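You operate a simulated robot arm through the tools that you are given. There is no shell and no other tool.

Carry out the task below with a simulated robot arm. There is one attempt and no reset: what you move stays moved.

JOB
Charge the two controllers in the dock and switch the strip on.
Fine: blue in place 1, green in place 2, grips to the room; pull the GAME plug while the strip is off and stand it on the cabinet top. Set down upright: black mains plug.

It is judged by the outcome, as a careful person would: the job done as asked, and still so three seconds after it is handed in. It fails if anything else is knocked over, pushed out of place, dropped, spilled or broken.

ROBOT AND FRAMES
A 6-joint arm with a three-finger gripper, fixed in place. Base frame: the origin is at the foot of the arm, x ahead of it, y to its left, z up. Readings come in m, degrees, newtons and seconds.
Its first joint turns from -166.0 to 166.0 degrees. Payload 4.89 kg.
Tool frame: the origin (TCP) lies between the finger pads and is the grasp point; the fingertips stand 0.03 m ahead of it; z points along the fingers, y is the line along which they close. The gripper opens to 0.164 m. The gripper's body begins 0.125 m behind the TCP.
Orientation is that of the tool frame in the base frame, as [roll, pitch, yaw] about the fixed x, y, z axes, in that order (R = Rz(yaw) Ry(pitch) Rx(roll)). With the fingers straight down and closing along the base's y, the tool's x points along the base's -x, its y along +y and its z along -z.

CONTROLS
- The arm moves only by the tool drive_tool. Its argument "motion" is a list of rows, each a list of 3 entries, a list of its own where there are three numbers: the turn, a rotation vector about the tool's x, y, z in degrees, then the shift along the tool's x, y, z in cm, then the opening, from 0 (shut) to 1 (fully open). In form: [[[wx, wy, wz], [tx, ty, tz], jaw], ...]. A call has 1 to 20 rows; each row is the pose to reach, as a shift and turn from the pose commanded when the call began, along the tool's axes at that moment. A row lasts 0.2 s, in which the tool goes at most 0.05 m and 8.6 degrees; a call with a longer step from one row to the next is refused whole, and so is a gripper value outside its range. Where a pose cannot be reached the arm comes as near as it can. A force on the tool above 40 N (or 10 N above the force at the start of the call, whichever is more), or a blocked arm, ends the call early, and 0.2 s more pass. The fingers move at their own pace (about 0.108 m/s each) and stop on an object; they squeeze with about 42 N. The grip force told is the motor's: it shows also when the fingers shut on nothing. Time passes only in rows, and 0.2 s behind the last, so rows that repeat a pose let the fingers close. It gives the time, the measured TCP pose, the force on the tool (base axes), the opening and the grip force at its end, in the units of the frame above (readings bear some noise), with the torque about the TCP (base axes, N m) and any sound that the robot's microphone picked up, and new pictures: "views" is both (left out), scene, wrist or none.
- Cameras (640 x 400 px; columns grow to the right, rows downward): "scene" is fixed at [0.4069, -0.6602, 1.4263]; the picture's right is [-0.31, 0.95, 0.00], its down [0.89, 0.29, -0.34] and it looks along [-0.32, -0.11, -0.94] (base axes); focal length 214 px, centre (320, 200). "wrist" rides on the gripper at [0.076, -0.002, -0.152] in the tool frame; the picture's right is [0.02, 1.00, 0.00], its down [-0.88, 0.02, -0.47] and it looks along [-0.47, 0.01, 0.88] (tool axes); focal length 247 px, centre (320, 200). There is no depth. A picture from a camera that has moved, and an enlarged one, comes with that camera's place and axes in the base frame and with its lens. The place of the scene camera against the robot may be out by one fixed shift of up to 0.025 m in any direction.
- lift_body(by): slides the trunk up (or, below 0, down) by that many m; the arm rides with it, the base frame stays. It gives what a move gives, with no picture.
- inspect(camera, box): a new picture of the part [left, top, right, bottom] of that camera's present view, enlarged. No time passes.
- hand_in(): hands the job in; it is judged then, once.

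Nothing tells you positions but the pictures and the camera data. Unless the task says otherwise, let go and move clear before handing in.

The tools are called after ">>>" as name(argument=value, ...) on one line, values as JSON. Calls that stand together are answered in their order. drive_tool: Moves the arm, as the interface text tells. Its arguments: {"type":"object","properties":{"motion":{"type":"array"},"views":{"type":"string","enum":["both","scene","wrist","none"]}},"required":["motion"]} The other tools are called the same way: lift_body (by) slides the trunk up or down; inspect (camera, box) takes an enlarged picture of a part of a camera's view; hand_in () hands the job in.

At the start:

```text
clock: 0.0
position: [0.232, -0.5506, 1.0858]
ee_rot: [180.0, 0.0, 180.0]
wrist_force: [-0.3, 0.5, 0.0]
torque: [-0.01, 0.02, -0.01]
grip_width: 0.1641
grip_force: 0.1
trunk travel left (down, up): [-0.175, 0.215]
```

scene: 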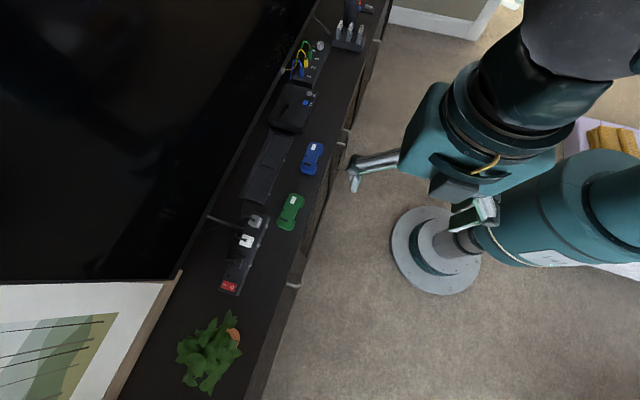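
wrist: 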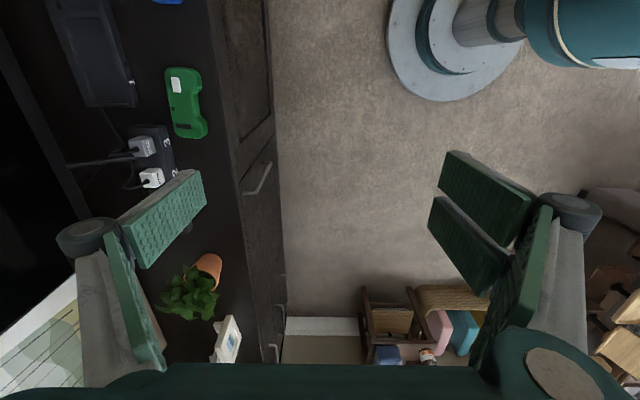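

I see a TV cabinet with a power strip, two controllers (blue and green), some console boxes and a dock-like item; the robot stands in front of it. I will first enlarge the pictures to identify everything before moving.

>>> inspect(camera="scene", box=[200, 180, 320, 300])

>>> inspect(camera="scene", box=[260, 0, 400, 110])

>>> inspect(camera="scene", box=[240, 80, 360, 200])

>>> inspect(camera="wrist", box=[40, 60, 240, 200])

```text
3.33 times, centred on (260, 240) of scene
camera zoom: at [0.4069, -0.6602, 1.4263], right [-0.31, 0.95, 0.0], down [0.89, 0.29, -0.34], along [-0.32, -0.11, -0.94], focal length 715 px, centre (520, 67)
```

zoom: 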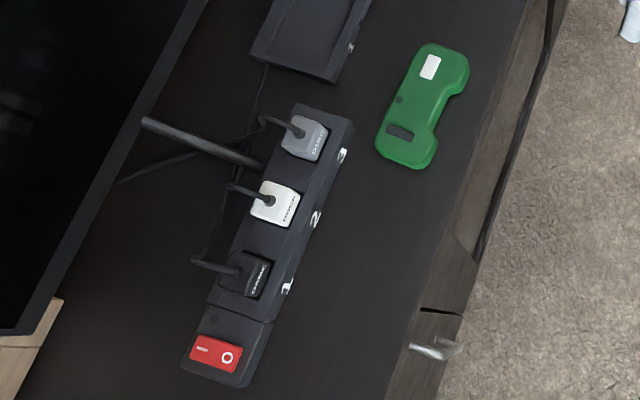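

```text
3.64 times, centred on (330, 55) of scene
camera zoom: at [0.4069, -0.6602, 1.4263], right [-0.31, 0.95, 0.0], down [0.89, 0.29, -0.34], along [-0.32, -0.11, -0.94], focal length 780 px, centre (284, 727)
```

zoom: 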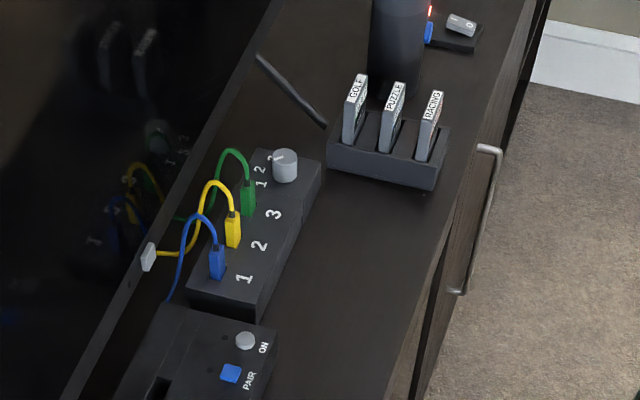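

```text
3.33 times, centred on (300, 140) of scene
camera zoom: at [0.4069, -0.6602, 1.4263], right [-0.31, 0.95, 0.0], down [0.89, 0.29, -0.34], along [-0.32, -0.11, -0.94], focal length 715 px, centre (387, 400)
```

zoom: 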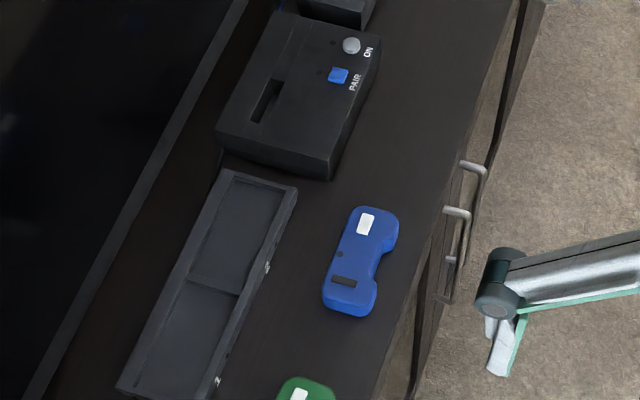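

```text
2.86 times, centred on (140, 130) of wrist
camera zoom: at [0.1559, -0.5515, 1.2385], right [-0.02, 1.0, 0.0], down [0.88, 0.02, 0.47], along [0.47, 0.01, -0.88], focal length 706 px, centre (834, 400)
```

zoom: 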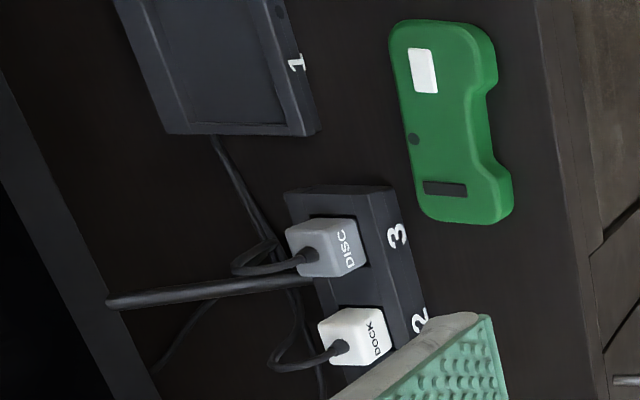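

The cabinet runs along base x to the robot's right (about y -0.8 to -1.1), with the strip, dock, and controllers on it. I'll move the wrist over the cabinet at a safe height to get better views, and look closely at the switch and the plugs.

>>> drive_tool(motion=[[[0, 0, 0], [0, -4, 0], 1], [[0, 0, 0], [0, -8, 0], 1], [[0, 0, 0], [0, -12, 0], 1], [[0, 0, 0], [0, -16, 0], 1], [[0, 0, 0], [0, -20, 0], 1], [[0, 0, 0], [0, -24, 0], 1]], views="both")

>>> inspect(camera="scene", box=[215, 235, 275, 300])

```text
clock: 1.4
position: [0.2342, -0.787, 1.0898]
ee_rot: [-179.9, 0.0, 179.8]
wrist_force: [-0.4, 1.3, 1.6]
torque: [-0.24, -0.02, 0.01]
grip_width: 0.164
grip_force: 0.1
trunk travel left (down, up): [-0.175, 0.215]
camera wrist: at [0.1566, -0.7877, 1.2425], right [-0.02, 1.0, 0.0], down [0.88, 0.02, 0.47], along [0.47, 0.01, -0.88], focal length 247 px, centre (320, 200)
```

scene: 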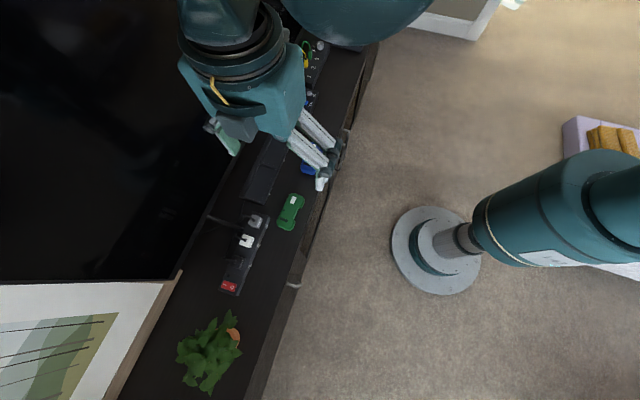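
wrist: 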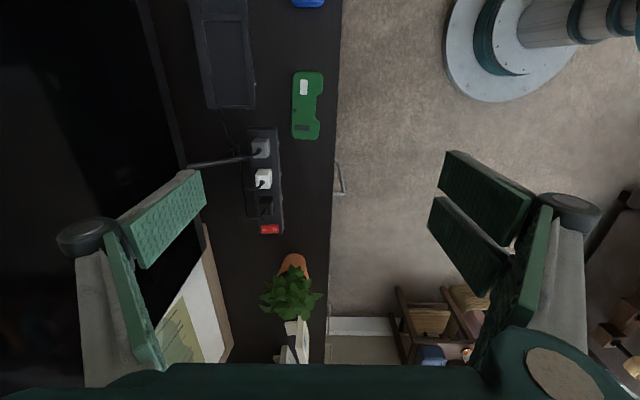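

```text
6.15 times, centred on (245, 268) of scene
camera zoom: at [0.4069, -0.6602, 1.4263], right [-0.31, 0.95, 0.0], down [0.89, 0.29, -0.34], along [-0.32, -0.11, -0.94], focal length 1320 px, centre (782, -215)
```

zoom: 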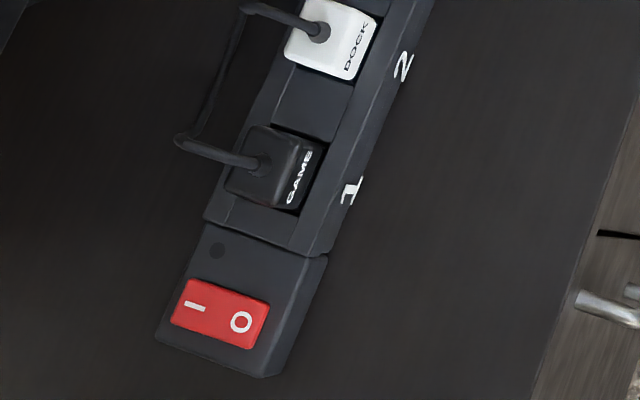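

The black plug is labelled GAME (slot 1, nearest the red rocker), and the strip's lamp looks dark. I'll look closer at the dock and strip from the wrist.

>>> inspect(camera="wrist", box=[180, 120, 300, 240])

>>> inspect(camera="wrist", box=[180, 0, 340, 150])

>>> inspect(camera="wrist", box=[235, 200, 335, 280])

```text
3.33 times, centred on (240, 180) of wrist
camera zoom: at [0.1566, -0.7877, 1.2425], right [-0.02, 1.0, 0.0], down [0.88, 0.02, 0.47], along [0.47, 0.01, -0.88], focal length 823 px, centre (587, 267)
```

zoom: 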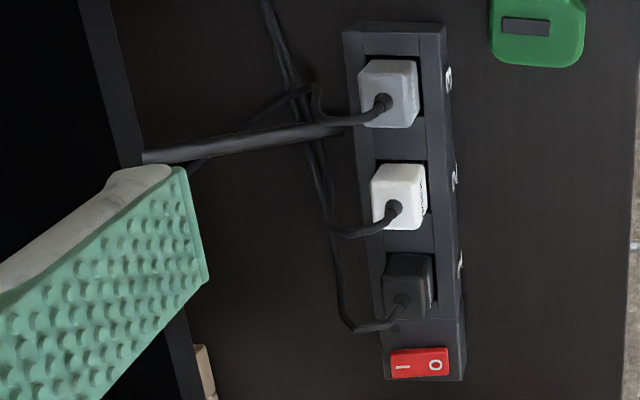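

```text
2.67 times, centred on (260, 75) of wrist
camera zoom: at [0.1566, -0.7877, 1.2425], right [-0.02, 1.0, 0.0], down [0.88, 0.02, 0.47], along [0.47, 0.01, -0.88], focal length 659 px, centre (480, 533)
```

zoom: 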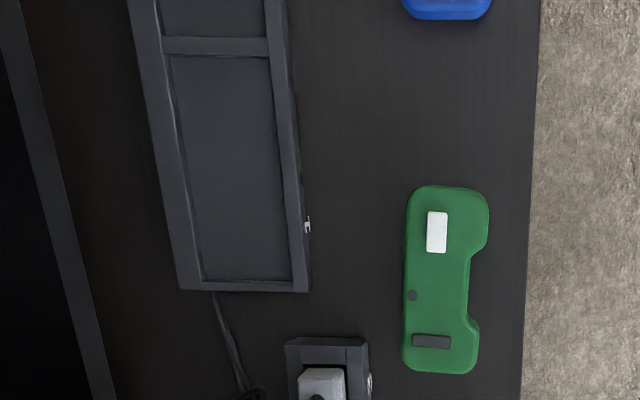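

```text
5.00 times, centred on (285, 240) of wrist
camera zoom: at [0.1566, -0.7877, 1.2425], right [-0.02, 1.0, 0.0], down [0.88, 0.02, 0.47], along [0.47, 0.01, -0.88], focal length 1235 px, centre (495, 0)
```

zoom: 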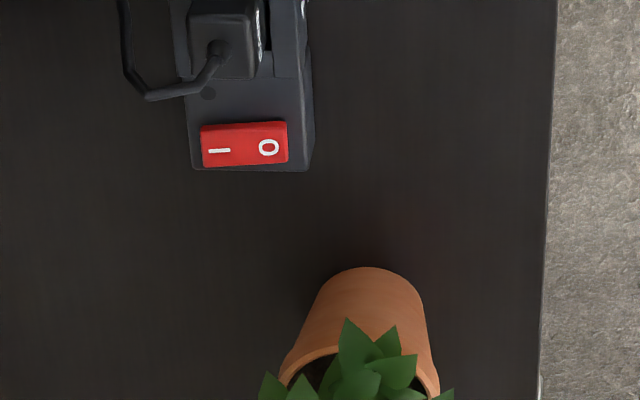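

The dock has two bays, with place numbers on its room-side face; the controllers already lie grips to the room. I'll yaw the gripper 90° so the wrist camera looks from the room side at the dock and its labels.

>>> drive_tool(motion=[[[0, 0, 8.2], [1, -0.3, 0.8], 1], [[0, 0, 16.4], [2, -0.5, 1.6], 1], [[0, 0, 24.6], [3, -0.8, 2.4], 1], [[0, 0, 32.8], [4, -1, 3.2], 1], [[0, 0, 41], [5, -1.3, 4], 1], [[0, 0, 49.2], [6, -1.5, 4.8], 1], [[0, 0, 57.4], [7, -1.8, 5.6], 1], [[0, 0, 65.6], [8, -2, 6.4], 1], [[0, 0, 73.8], [9, -2.3, 7.2], 1], [[0, 0, 82], [10, -2.5, 8], 1], [[0, 0, 90], [11.4, -2.8, 9], 1]])

```text
clock: 3.8
position: [0.118, -0.817, 0.9959]
ee_rot: [-180.0, 0.0, 89.9]
wrist_force: [0.4, 0.4, -0.3]
torque: [-0.06, 0.04, -0.03]
grip_width: 0.1638
grip_force: 0.1
trunk travel left (down, up): [-0.175, 0.215]
camera wrist: at [0.1162, -0.7425, 1.1479], right [1.0, 0.02, 0.0], down [0.02, -0.88, 0.47], along [0.01, -0.47, -0.88], focal length 247 px, centre (320, 200)
```

scene: 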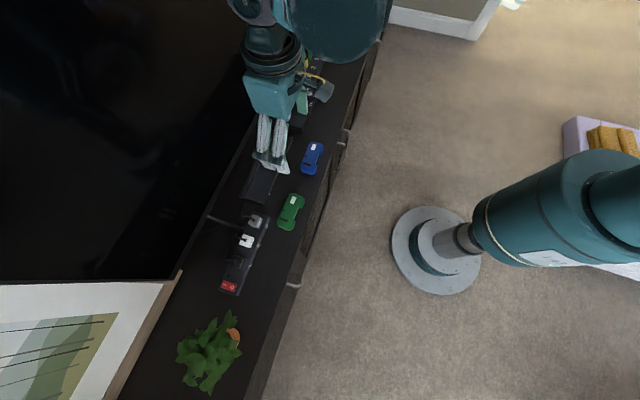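
wrist: 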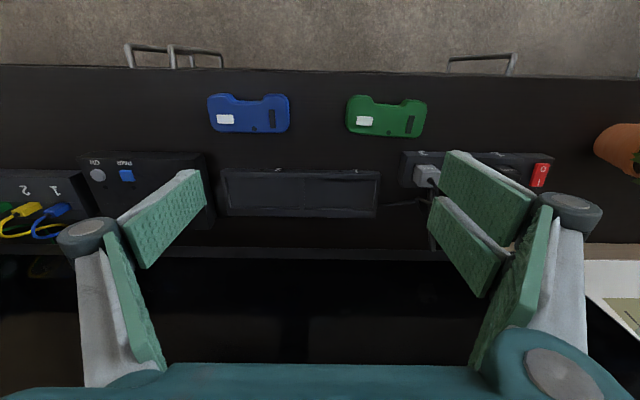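

>>> inspect(camera="wrist", box=[205, 155, 405, 260])

>>> inspect(camera="wrist", box=[200, 85, 440, 225])

>>> inspect(camera="wrist", box=[390, 130, 570, 250])

>>> inspect(camera="wrist", box=[250, 155, 380, 200])

```text
3.20 times, centred on (305, 208) of wrist
camera zoom: at [0.1162, -0.7425, 1.1479], right [1.0, 0.02, 0.0], down [0.02, -0.88, 0.47], along [0.01, -0.47, -0.88], focal length 790 px, centre (368, 176)
```

zoom: 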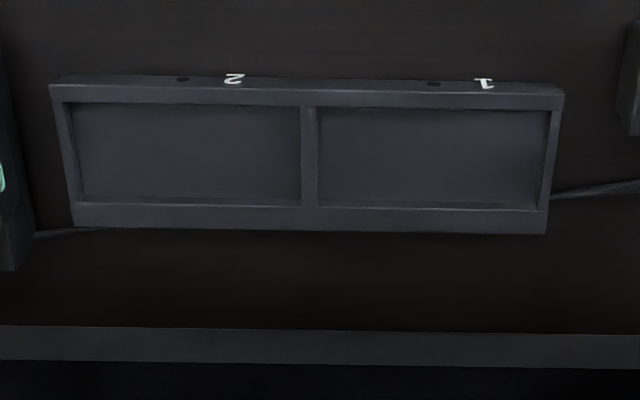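

```text
2.67 times, centred on (320, 155) of wrist
camera zoom: at [0.1162, -0.7425, 1.1479], right [1.0, 0.02, 0.0], down [0.02, -0.88, 0.47], along [0.01, -0.47, -0.88], focal length 659 px, centre (320, 320)
```

zoom: 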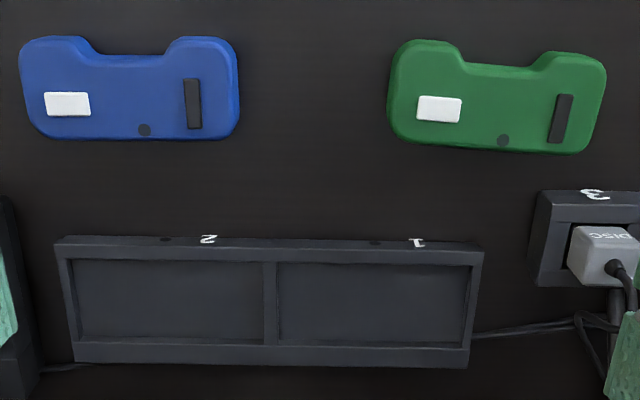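

```text
3.33 times, centred on (480, 190) of wrist
camera zoom: at [0.1162, -0.7425, 1.1479], right [1.0, 0.02, 0.0], down [0.02, -0.88, 0.47], along [0.01, -0.47, -0.88], focal length 823 px, centre (-213, 233)
```

zoom: 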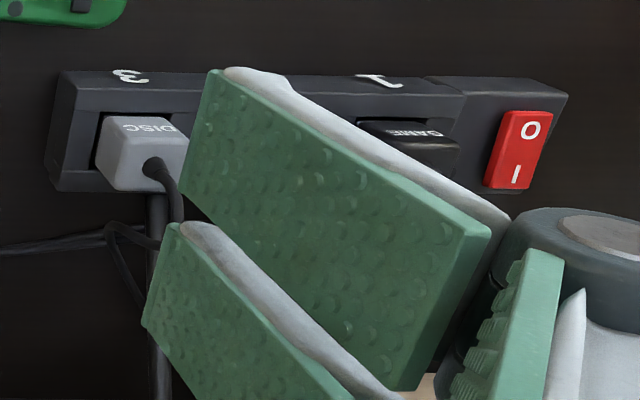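

```text
4.92 times, centred on (315, 178) of wrist
camera zoom: at [0.1162, -0.7425, 1.1479], right [1.0, 0.02, 0.0], down [0.02, -0.88, 0.47], along [0.01, -0.47, -0.88], focal length 1216 px, centre (345, 311)
```

zoom: 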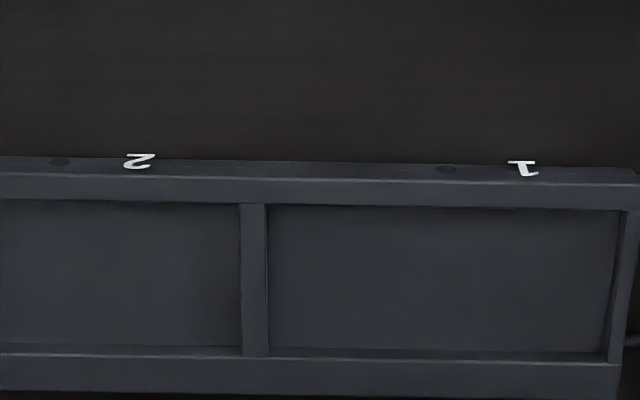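

Place 1 is the bay nearer the strip (+x), place 2 the bay nearer the console box. I'll shift along +x at height for a second view from a known baseline and a look at the strip.

>>> drive_tool(motion=[[[0, 0, 0], [0.3, 4, 0.5], 1], [[0, 0, 0], [0.6, 8, 1], 1], [[0, 0, 0], [0.9, 12, 1.5], 1], [[0, 0, 0], [1.2, 16, 2], 1], [[0, 0, 0], [1.5, 20, 2.5], 1], [[0, 0, 0], [1.7, 24, 3], 1], [[0, 0, 0], [1.7, 28, 3], 1], [[0, 0, 0], [1.7, 28, 3], 1]], views="wrist")

>>> inspect(camera="wrist", box=[210, 120, 410, 245])

>>> inspect(camera="wrist", box=[0, 60, 240, 210])

```text
clock: 5.6
position: [0.3962, -0.8018, 0.9689]
ee_rot: [180.0, 0.0, 90.0]
wrist_force: [0.4, 0.3, 0.2]
torque: [-0.02, 0.0, -0.02]
grip_width: 0.1639
grip_force: 0.0
trunk travel left (down, up): [-0.175, 0.215]
camera wrist: at [0.3949, -0.7249, 1.1214], right [1.0, 0.02, 0.0], down [0.02, -0.88, 0.47], along [0.01, -0.47, -0.88], focal length 247 px, centre (320, 200)
```

wrist: 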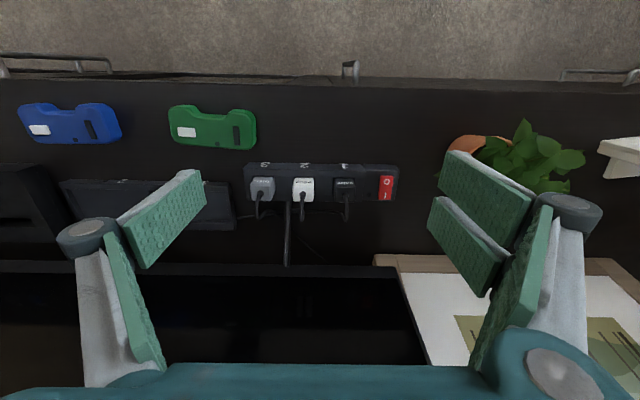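

```text
3.20 times, centred on (310, 182) of wrist
camera zoom: at [0.3949, -0.7249, 1.1214], right [1.0, 0.02, 0.0], down [0.02, -0.88, 0.47], along [0.01, -0.47, -0.88], focal length 790 px, centre (352, 256)
```

zoom: 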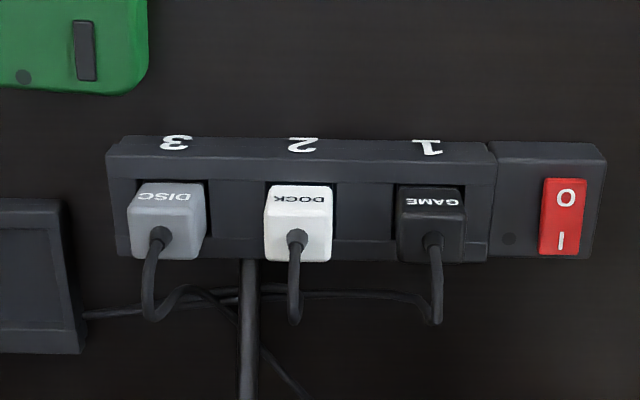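

```text
2.67 times, centred on (120, 135) of wrist
camera zoom: at [0.3949, -0.7249, 1.1214], right [1.0, 0.02, 0.0], down [0.02, -0.88, 0.47], along [0.01, -0.47, -0.88], focal length 659 px, centre (853, 373)
```

zoom: 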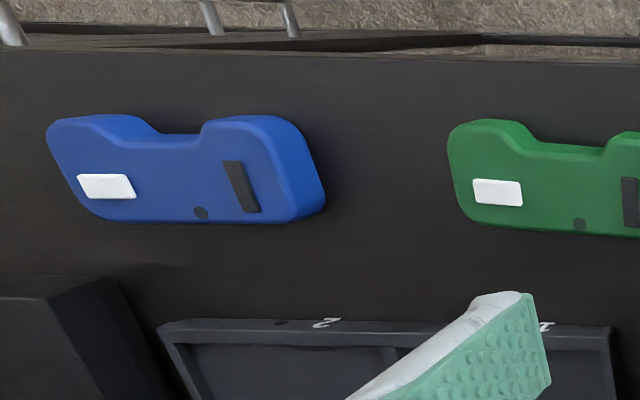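

The stereo pair puts the strip's plugs at about y -0.905, tops near z 0.765, the controller tops at z ~0.73 and the dock rim at z ~0.716. Next I go closer over the GAME plug and switch to see the rocker state.

>>> drive_tool(motion=[[[0, 0, 0], [-1.5, 1.1, 2.5], 1], [[0, 0, 0], [-3, 2.2, 5], 1], [[0, 0, 0], [-4.5, 3.3, 7.5], 1], [[0, 0, 0], [-5.8, 4.4, 10], 1], [[0, 0, 0], [-5.8, 4.4, 10], 1]], views="wrist")

>>> inspect(camera="wrist", box=[260, 130, 440, 240])

>>> inspect(camera="wrist", box=[350, 140, 450, 210])

```text
clock: 6.8
position: [0.4403, -0.8587, 0.8665]
ee_rot: [180.0, 0.1, 90.0]
wrist_force: [-0.4, 0.4, -0.2]
torque: [0.02, 0.01, 0.0]
grip_width: 0.1642
grip_force: 0.0
trunk travel left (down, up): [-0.175, 0.215]
camera wrist: at [0.4392, -0.7831, 1.0188], right [1.0, 0.02, 0.0], down [0.02, -0.88, 0.47], along [0.01, -0.47, -0.88], focal length 247 px, centre (320, 200)
```

wrist: 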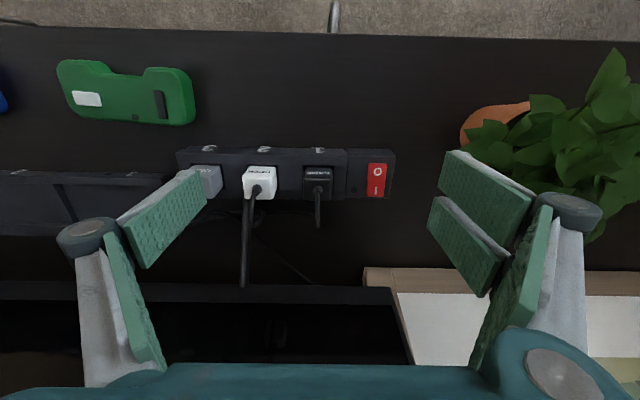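

```text
3.56 times, centred on (350, 185) of wrist
camera zoom: at [0.4392, -0.7831, 1.0188], right [1.0, 0.02, 0.0], down [0.02, -0.88, 0.47], along [0.01, -0.47, -0.88], focal length 878 px, centre (213, 253)
```

zoom: 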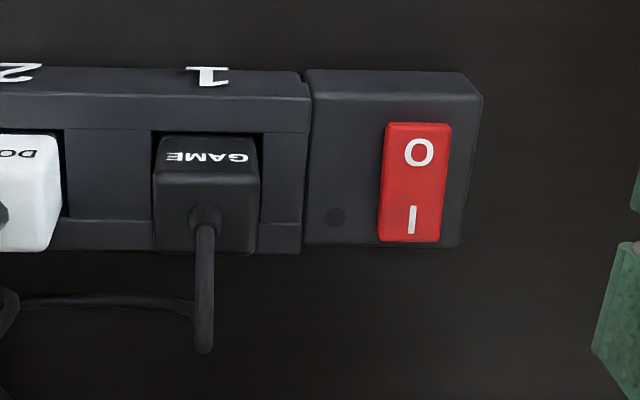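

```text
5.71 times, centred on (400, 175) of wrist
camera zoom: at [0.4392, -0.7831, 1.0188], right [1.0, 0.02, 0.0], down [0.02, -0.88, 0.47], along [0.01, -0.47, -0.88], focal length 1411 px, centre (-137, 343)
```

zoom: 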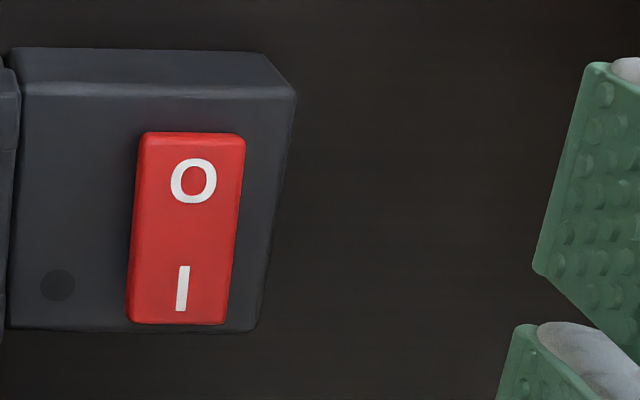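

The lamp is dark and the rocker's O end is the lower one, so the strip is off and the GAME plug can be pulled now. I estimate the plug body at about x 0.44, y -0.904, top z ~0.767; I'll move above it with the jaws narrowed to about 5 cm and check reach.

>>> drive_tool(motion=[[[0, 0, 0], [-1.5, 0, 0], 0.6], [[0, 0, 0], [-3, 0, 0], 0.31], [[0, 0, 0], [-4.5, -0.1, 0.5], 0.31], [[0, 0, 0], [-4.5, -0.1, 1], 0.31], [[0, 0, 0], [-4.5, -0.1, 1], 0.31]], views="both")

>>> inspect(camera="wrist", box=[230, 90, 430, 215])

```text
clock: 8.0
position: [0.4421, -0.9058, 0.857]
ee_rot: [180.0, 0.0, 90.0]
wrist_force: [-0.6, -0.5, -0.1]
torque: [0.03, 0.04, -0.01]
grip_width: 0.051
grip_force: 0.1
trunk travel left (down, up): [-0.175, 0.215]
camera wrist: at [0.4398, -0.829, 1.0098], right [1.0, 0.02, 0.0], down [0.02, -0.88, 0.47], along [0.01, -0.47, -0.88], focal length 247 px, centre (320, 200)
```

scene: 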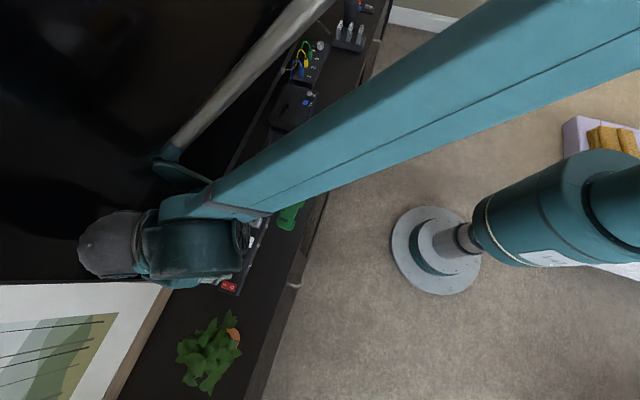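
wrist: 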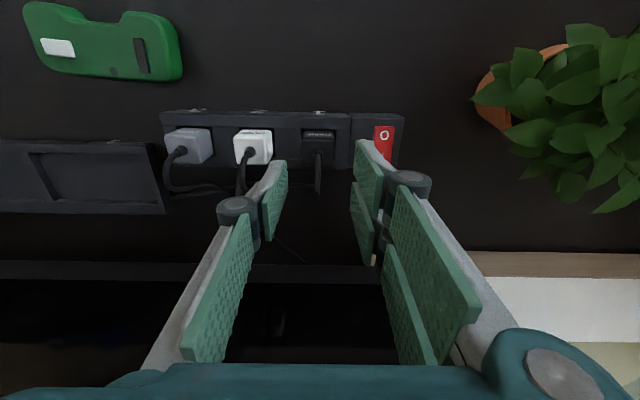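

```text
3.20 times, centred on (330, 152) of wrist
camera zoom: at [0.4398, -0.829, 1.0098], right [1.0, 0.02, 0.0], down [0.02, -0.88, 0.47], along [0.01, -0.47, -0.88], focal length 790 px, centre (288, 352)
```

zoom: 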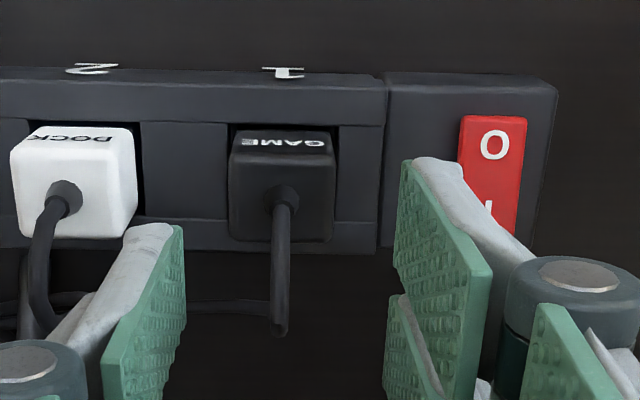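

The reach is fine: the tool is above the GAME plug, 3 mm off in x. I'll descend so the fingertips end just above the strip's top (~z 0.736) and straddle the plug.

>>> drive_tool(motion=[[[0, 0, 0], [0, -0.25, 1.5], 0.31], [[0, 0, 0], [0, -0.25, 3], 0.31], [[0, 0, 0], [0, -0.25, 4.5], 0.31], [[0, 0, 0], [0, -0.25, 6], 0.31], [[0, 0, 0], [0, -0.25, 7], 0.31], [[0, 0, 0], [0, -0.25, 8], 0.31], [[0, 0, 0], [0, -0.25, 8.4], 0.31], [[0, 0, 0], [0, -0.25, 8.4], 0.31]], views="wrist")

>>> inspect(camera="wrist", box=[230, 90, 430, 215])

```text
clock: 9.8
position: [0.4391, -0.9037, 0.7711]
ee_rot: [-179.9, -0.1, 90.0]
wrist_force: [0.5, -0.8, 0.0]
torque: [0.01, 0.0, 0.0]
grip_width: 0.0507
grip_force: 0.1
trunk travel left (down, up): [-0.175, 0.215]
camera wrist: at [0.4371, -0.8273, 0.9234], right [1.0, 0.02, 0.0], down [0.02, -0.88, 0.47], along [0.01, -0.47, -0.88], focal length 247 px, centre (320, 200)
```

wrist: 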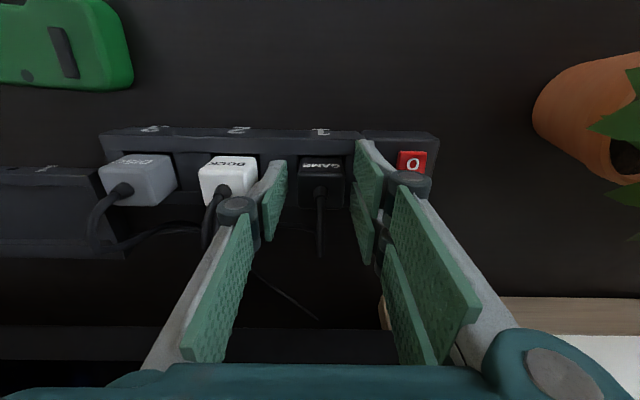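

```text
3.20 times, centred on (330, 152) of wrist
camera zoom: at [0.4371, -0.8273, 0.9234], right [1.0, 0.02, 0.0], down [0.02, -0.88, 0.47], along [0.01, -0.47, -0.88], focal length 790 px, centre (288, 352)
```

zoom: 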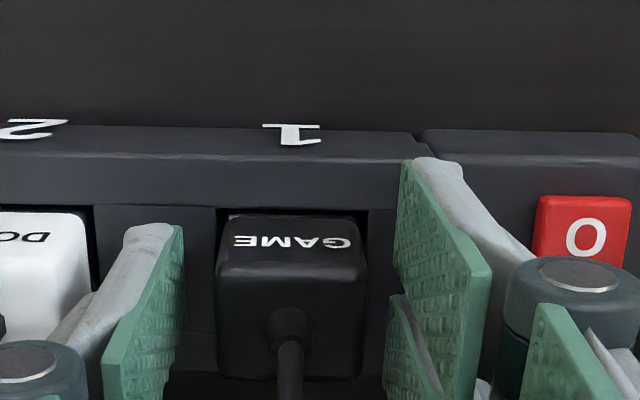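

The plug sits between the pads with no contact force. I'll close on it in place.

>>> drive_tool(motion=[[[0, 0, 0], [0, 0, 0], 0.2], [[0, 0, 0], [0, 0, 0], 0.1], [[0, 0, 0], [0, 0, 0], 0.1], [[0, 0, 0], [0, 0, 0], 0.1]], views="wrist")

>>> inspect(camera="wrist", box=[230, 90, 430, 215])

```text
clock: 10.8
position: [0.4398, -0.9038, 0.7712]
ee_rot: [180.0, -0.1, 90.1]
wrist_force: [0.1, -0.9, -0.4]
torque: [-0.01, 0.0, 0.01]
grip_width: 0.0332
grip_force: 42.1
trunk travel left (down, up): [-0.175, 0.215]
camera wrist: at [0.4371, -0.8273, 0.9236], right [1.0, 0.02, 0.0], down [0.02, -0.88, 0.47], along [0.01, -0.47, -0.88], focal length 247 px, centre (320, 200)
```

wrist: 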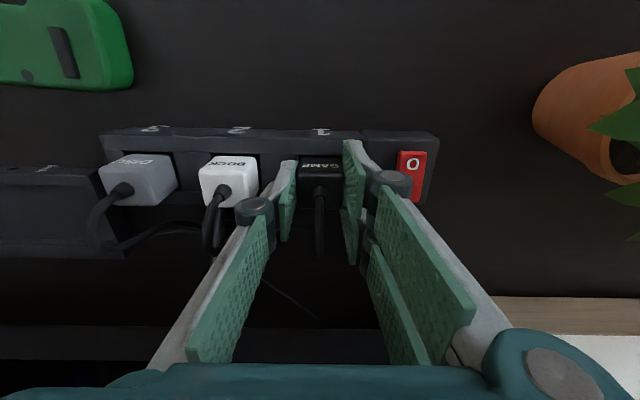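

```text
3.20 times, centred on (330, 152) of wrist
camera zoom: at [0.4371, -0.8273, 0.9236], right [1.0, 0.02, 0.0], down [0.02, -0.88, 0.47], along [0.01, -0.47, -0.88], focal length 790 px, centre (288, 352)
```

zoom: 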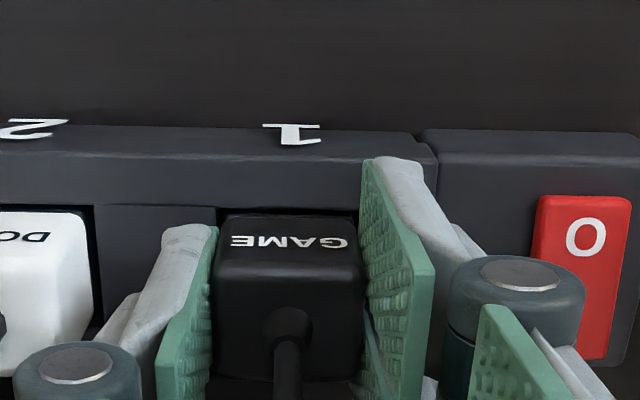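

Gripped at 33 mm with full grip force. Now I pull straight up in small steps, watching the force.

>>> drive_tool(motion=[[[0, 0, 0], [0, 0, -0.4], 0.1], [[0, 0, 0], [0, 0, -0.8], 0.1], [[0, 0, 0], [0, 0, -1.2], 0.1], [[0, 0, 0], [0, 0, -1.8], 0.1], [[0, 0, 0], [0, 0, -2.5], 0.1], [[0, 0, 0], [0, 0, -3.5], 0.1], [[0, 0, 0], [0, 0, -4.5], 0.1], [[0, 0, 0], [0, 0, -5.5], 0.1], [[0, 0, 0], [0, 0, -5.5], 0.1]], views="both")

>>> inspect(camera="wrist", box=[230, 70, 430, 215])

```text
clock: 12.8
position: [0.4387, -0.9025, 0.8272]
ee_rot: [-180.0, 0.1, 90.0]
wrist_force: [0.1, 0.6, -0.6]
torque: [0.02, -0.02, 0.01]
grip_width: 0.0326
grip_force: 41.9
trunk travel left (down, up): [-0.175, 0.215]
camera wrist: at [0.4367, -0.8269, 0.9797], right [1.0, 0.02, 0.0], down [0.02, -0.88, 0.47], along [0.01, -0.47, -0.88], focal length 247 px, centre (320, 200)
```

scene: 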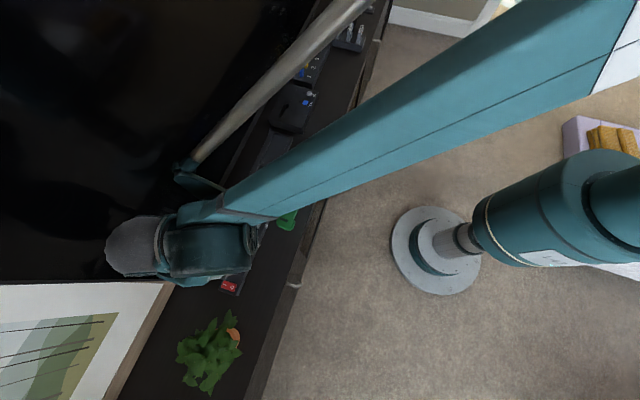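
wrist: 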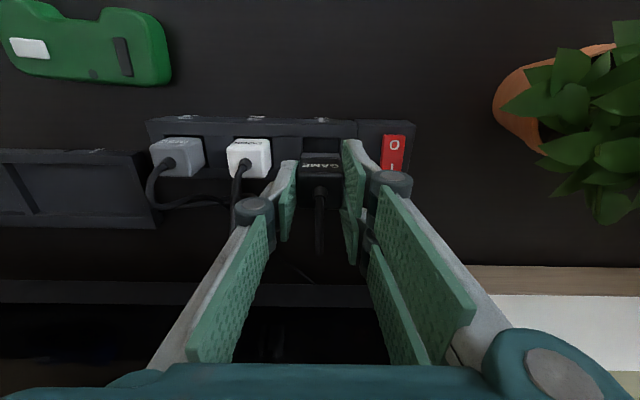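

```text
2.76 times, centred on (330, 142) of wrist
camera zoom: at [0.4367, -0.8269, 0.9797], right [1.0, 0.02, 0.0], down [0.02, -0.88, 0.47], along [0.01, -0.47, -0.88], focal length 681 px, centre (292, 359)
```

zoom: 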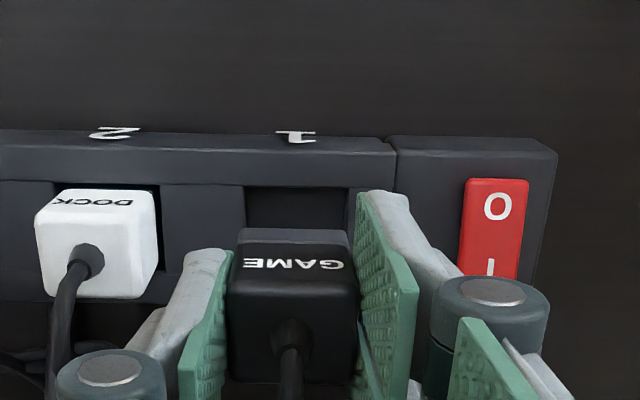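

The GAME plug is out and held upright. I'll lift a little more and carry it toward the room to the clear cabinet top in front of the strip.

>>> drive_tool(motion=[[[0, 0, 0], [0, 0, -1.5], 0.1], [[0, 0, 0], [0, 0, -3], 0.1], [[0, 0, 0], [2, 0, -3], 0.1], [[0, 0, 0], [4, 0, -3], 0.1], [[0, 0, 0], [6, 0, -3], 0.1], [[0, 0, 0], [8, 0, -3], 0.1], [[0, 0, 0], [8.7, 0, -3], 0.1], [[0, 0, 0], [8.7, 0, -3], 0.1]], views="both")

>>> inspect(camera="wrist", box=[230, 70, 430, 260])

>>> inspect(camera="scene", box=[200, 200, 320, 300])

```text
clock: 14.6
position: [0.4379, -0.8141, 0.8561]
ee_rot: [-180.0, 0.0, 89.9]
wrist_force: [0.5, 0.9, 0.0]
torque: [-0.01, 0.0, -0.03]
grip_width: 0.0331
grip_force: 42.0
trunk travel left (down, up): [-0.175, 0.215]
camera wrist: at [0.4369, -0.7381, 1.0089], right [1.0, 0.02, 0.0], down [0.02, -0.88, 0.47], along [0.01, -0.47, -0.88], focal length 247 px, centre (320, 200)
```

scene: 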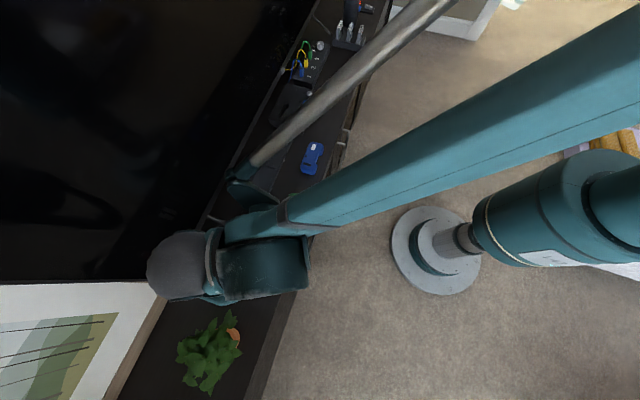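
wrist: 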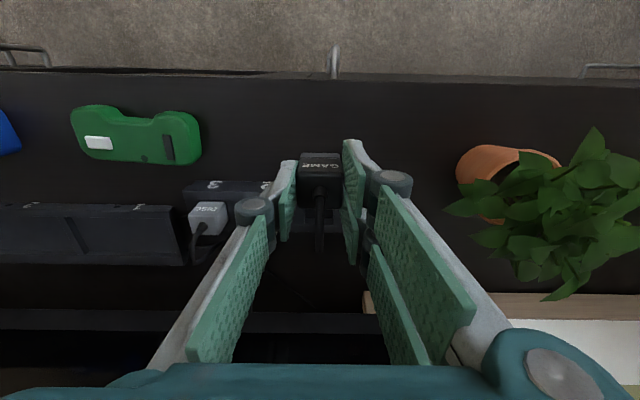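

```text
2.11 times, centred on (330, 165) of wrist
camera zoom: at [0.4369, -0.7381, 1.0089], right [1.0, 0.02, 0.0], down [0.02, -0.88, 0.47], along [0.01, -0.47, -0.88], focal length 520 px, centre (299, 274)
```

zoom: 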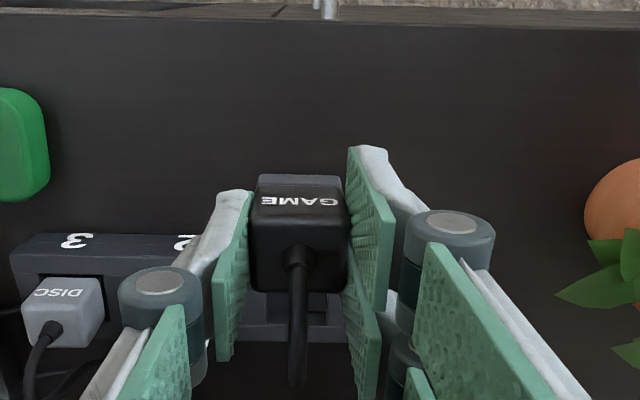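

```text
4.00 times, centred on (260, 250) of scene
camera zoom: at [0.4069, -0.6602, 1.4263], right [-0.31, 0.95, 0.0], down [0.89, 0.29, -0.34], along [-0.32, -0.11, -0.94], focal length 858 px, centre (560, 0)
```

zoom: 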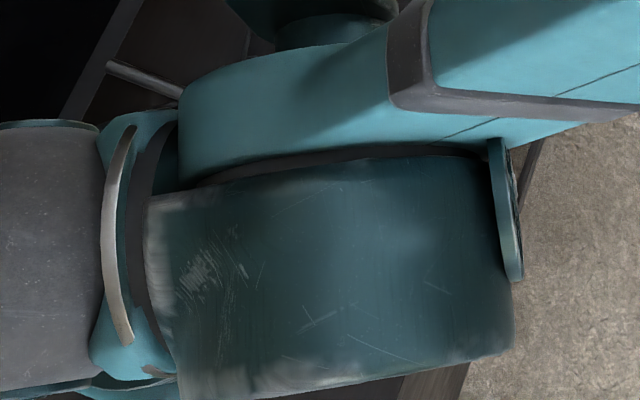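

The plug is held upright above free cabinet top. I'll lower it toward the surface, first to well above the expected contact height.

>>> drive_tool(motion=[[[0, 0, 0], [0, 0, 2], 0.1], [[0, 0, 0], [0, 0, 4], 0.1], [[0, 0, 0], [0, 0, 6], 0.1], [[0, 0, 0], [0, 0, 7], 0.1], [[0, 0, 0], [0, 0, 7], 0.1]], views="wrist")

>>> inspect(camera="wrist", box=[230, 70, 430, 260])

```text
clock: 15.8
position: [0.4387, -0.8169, 0.788]
ee_rot: [180.0, 0.0, 89.9]
wrist_force: [0.2, -0.8, -0.5]
torque: [0.01, 0.04, 0.02]
grip_width: 0.0331
grip_force: 42.3
trunk travel left (down, up): [-0.175, 0.215]
camera wrist: at [0.4364, -0.7404, 0.9392], right [1.0, 0.02, 0.0], down [0.02, -0.88, 0.47], along [0.01, -0.47, -0.88], focal length 247 px, centre (320, 200)
```

wrist: 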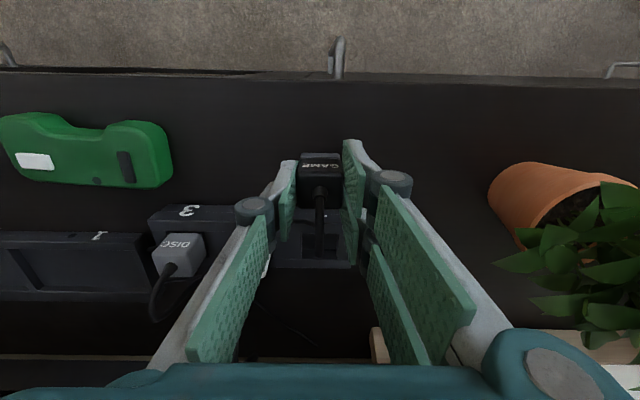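

```text
2.11 times, centred on (330, 165) of wrist
camera zoom: at [0.4364, -0.7404, 0.9392], right [1.0, 0.02, 0.0], down [0.02, -0.88, 0.47], along [0.01, -0.47, -0.88], focal length 520 px, centre (299, 274)
```

zoom: 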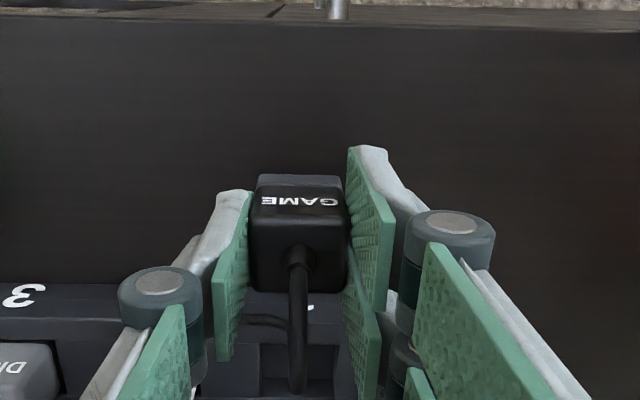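

>>> drive_tool(motion=[[[0, 0, 0], [0, 0, 0.4], 0.1], [[0, 0, 0], [0, 0, 0.8], 0.1], [[0, 0, 0], [0, 0, 1.2], 0.1], [[0, 0, 0], [0, 0, 1.6], 0.1], [[0, 0, 0], [0, 0, 1.6], 0.1]], views="wrist")

>>> inspect(camera="wrist", box=[260, 110, 380, 200])

```text
clock: 17.0
position: [0.438, -0.8177, 0.7698]
ee_rot: [180.0, 0.0, 90.0]
wrist_force: [-0.1, -0.2, -0.5]
torque: [0.0, 0.0, 0.01]
grip_width: 0.0329
grip_force: 41.6
trunk travel left (down, up): [-0.175, 0.215]
camera wrist: at [0.436, -0.7415, 0.9224], right [1.0, 0.02, 0.0], down [0.02, -0.88, 0.47], along [0.01, -0.47, -0.88], focal length 247 px, centre (320, 200)
```

wrist: 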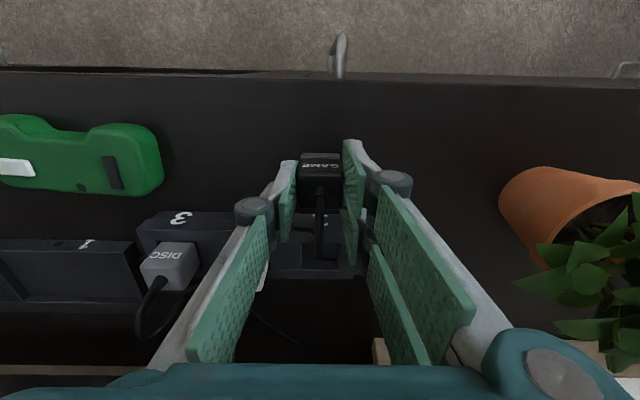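

```text
4.44 times, centred on (320, 155) of wrist
camera zoom: at [0.436, -0.7415, 0.9224], right [1.0, 0.02, 0.0], down [0.02, -0.88, 0.47], along [0.01, -0.47, -0.88], focal length 1098 px, centre (320, 400)
```

zoom: 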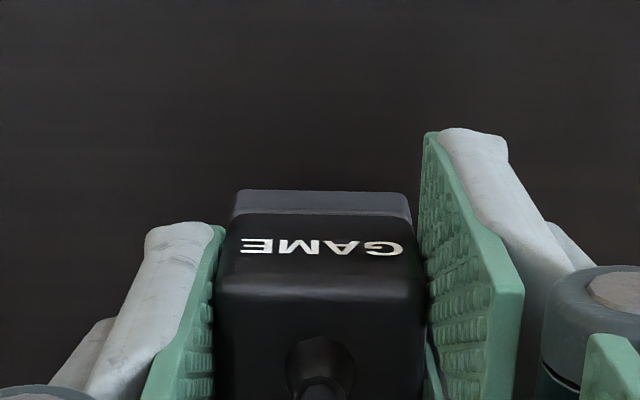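

>>> drive_tool(motion=[[[0, 0, 0], [0, 0, 0.4], 0.1], [[0, 0, 0], [0, 0, 0.8], 0.1], [[0, 0, 0], [0, 0, 1.2], 0.1], [[0, 0, 0], [0, 0, 1.2], 0.1]], views="wrist")

>>> inspect(camera="wrist", box=[260, 110, 380, 200])

```text
clock: 18.0
position: [0.4378, -0.818, 0.7598]
ee_rot: [179.9, 0.0, 90.1]
wrist_force: [-0.7, -0.3, -0.2]
torque: [0.0, 0.01, -0.01]
grip_width: 0.0332
grip_force: 42.0
trunk travel left (down, up): [-0.175, 0.215]
camera wrist: at [0.4368, -0.7402, 0.9109], right [1.0, 0.02, 0.0], down [0.02, -0.88, 0.47], along [0.01, -0.47, -0.88], focal length 247 px, centre (320, 200)
```

wrist: 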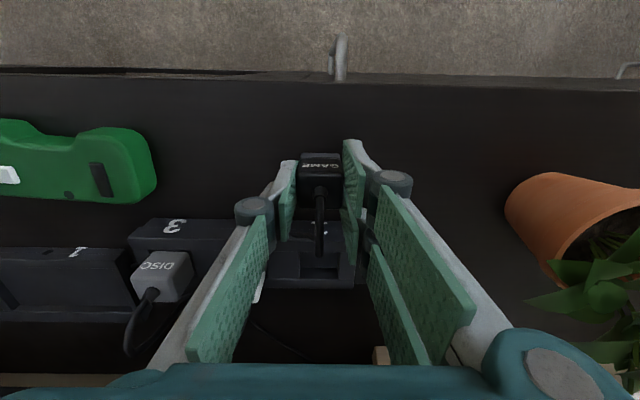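

```text
4.44 times, centred on (320, 155) of wrist
camera zoom: at [0.4368, -0.7402, 0.9109], right [1.0, 0.02, 0.0], down [0.02, -0.88, 0.47], along [0.01, -0.47, -0.88], focal length 1098 px, centre (320, 400)
```

zoom: 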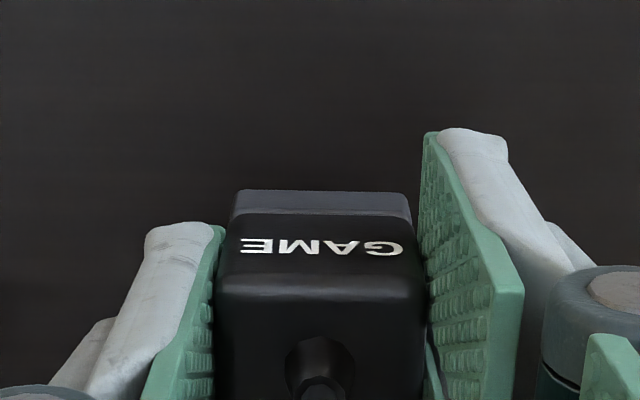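

>>> drive_tool(motion=[[[0, 0, 0], [0, 0, 0.2], 0.1], [[0, 0, 0], [0, 0, 0.4], 0.1], [[0, 0, 0], [0, 0, 0.6], 0.1], [[0, 0, 0], [0, 0, 0.8], 0.1], [[0, 0, 0], [0, 0, 0.8], 0.1]], views="none")

```text
clock: 19.2
position: [0.4401, -0.8169, 0.7506]
ee_rot: [180.0, 0.1, 89.9]
wrist_force: [-1.0, -2.0, 2.5]
torque: [-0.06, 0.01, -0.04]
grip_width: 0.033
grip_force: 42.5
trunk travel left (down, up): [-0.175, 0.215]
```

>>> drive_tool(motion=[[[0, 0, 0], [0, 0, 0.1], 0.1], [[0, 0, 0], [0, 0, 0.2], 0.1], [[0, 0, 0], [0, 0, 0.2], 0.1]], views="wrist")

>>> inspect(camera="wrist", box=[260, 110, 380, 200])

```text
clock: 20.0
position: [0.4392, -0.8174, 0.7505]
ee_rot: [180.0, 0.1, 89.9]
wrist_force: [5.6, -12.0, 34.4]
torque: [-0.53, -0.28, 0.02]
grip_width: 0.0329
grip_force: 42.3
trunk travel left (down, up): [-0.175, 0.215]
camera wrist: at [0.4372, -0.7398, 0.9032], right [1.0, 0.02, 0.0], down [0.02, -0.88, 0.47], along [0.01, -0.47, -0.88], focal length 247 px, centre (320, 200)
```

wrist: 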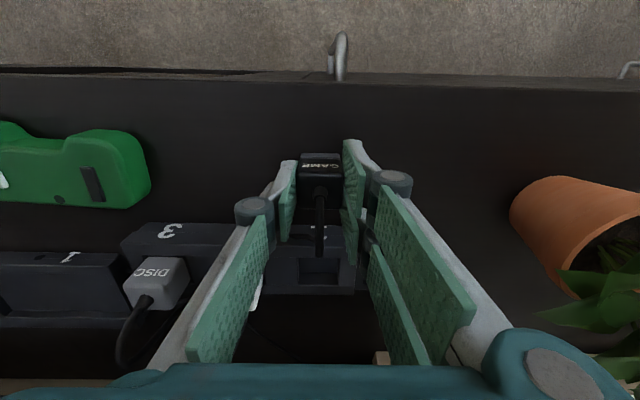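

```text
4.44 times, centred on (320, 155) of wrist
camera zoom: at [0.4372, -0.7398, 0.9032], right [1.0, 0.02, 0.0], down [0.02, -0.88, 0.47], along [0.01, -0.47, -0.88], focal length 1098 px, centre (320, 400)
```

zoom: 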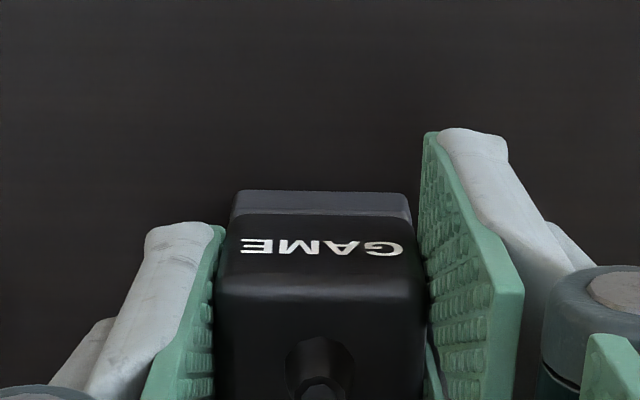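

The plug has met the surface (34 N up). I'll relieve the load by about 1.5 mm and then release gently.

>>> drive_tool(motion=[[[0, 0, 0], [0, 0, -0.1], 0.1], [[0, 0, 0], [0, 0, -0.15], 0.1], [[0, 0, 0], [0, 0, -0.15], 0.1]], views="none")

```text
clock: 20.8
position: [0.439, -0.8151, 0.7516]
ee_rot: [180.0, -0.1, 90.0]
wrist_force: [5.8, -2.8, 16.8]
torque: [-0.08, -0.23, -0.01]
grip_width: 0.0328
grip_force: 41.8
trunk travel left (down, up): [-0.175, 0.215]
```

>>> drive_tool(motion=[[[0, 0, 0], [0, 0, -0.08], 0.1], [[0, 0, 0], [0, 0, -0.08], 0.1]], views="none")

```text
clock: 21.4
position: [0.4385, -0.8176, 0.7504]
ee_rot: [-180.0, 0.0, 89.9]
wrist_force: [0.4, 0.0, 0.1]
torque: [0.02, 0.0, -0.01]
grip_width: 0.033
grip_force: 42.3
trunk travel left (down, up): [-0.175, 0.215]
```

The load is zero and the plug is at the surface within a fraction of a millimetre. I open the jaws to release.

>>> drive_tool(motion=[[[0, 0, 0], [0, 0, 0], 0.22], [[0, 0, 0], [0, 0, 0], 0.25], [[0, 0, 0], [0, 0, 0], 0.3], [[0, 0, 0], [0, 0, 0], 0.34], [[0, 0, 0], [0, 0, 0], 0.34]], views="wrist")

>>> inspect(camera="wrist", box=[260, 110, 380, 200])

```text
clock: 22.6
position: [0.4391, -0.8166, 0.7522]
ee_rot: [-179.9, 0.0, 90.0]
wrist_force: [-0.1, 0.3, -1.5]
torque: [0.01, 0.02, 0.0]
grip_width: 0.0559
grip_force: 0.2
trunk travel left (down, up): [-0.175, 0.215]
camera wrist: at [0.4373, -0.7403, 0.9041], right [1.0, 0.02, 0.0], down [0.02, -0.88, 0.47], along [0.01, -0.47, -0.88], focal length 247 px, centre (320, 200)
```

wrist: 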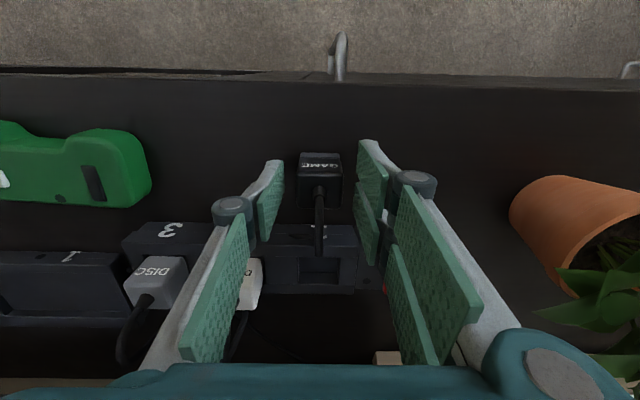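

```text
4.44 times, centred on (320, 155) of wrist
camera zoom: at [0.4373, -0.7403, 0.9041], right [1.0, 0.02, 0.0], down [0.02, -0.88, 0.47], along [0.01, -0.47, -0.88], focal length 1098 px, centre (320, 400)
```

zoom: 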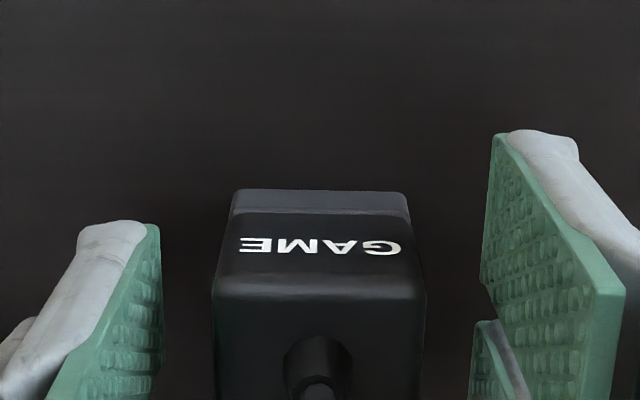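

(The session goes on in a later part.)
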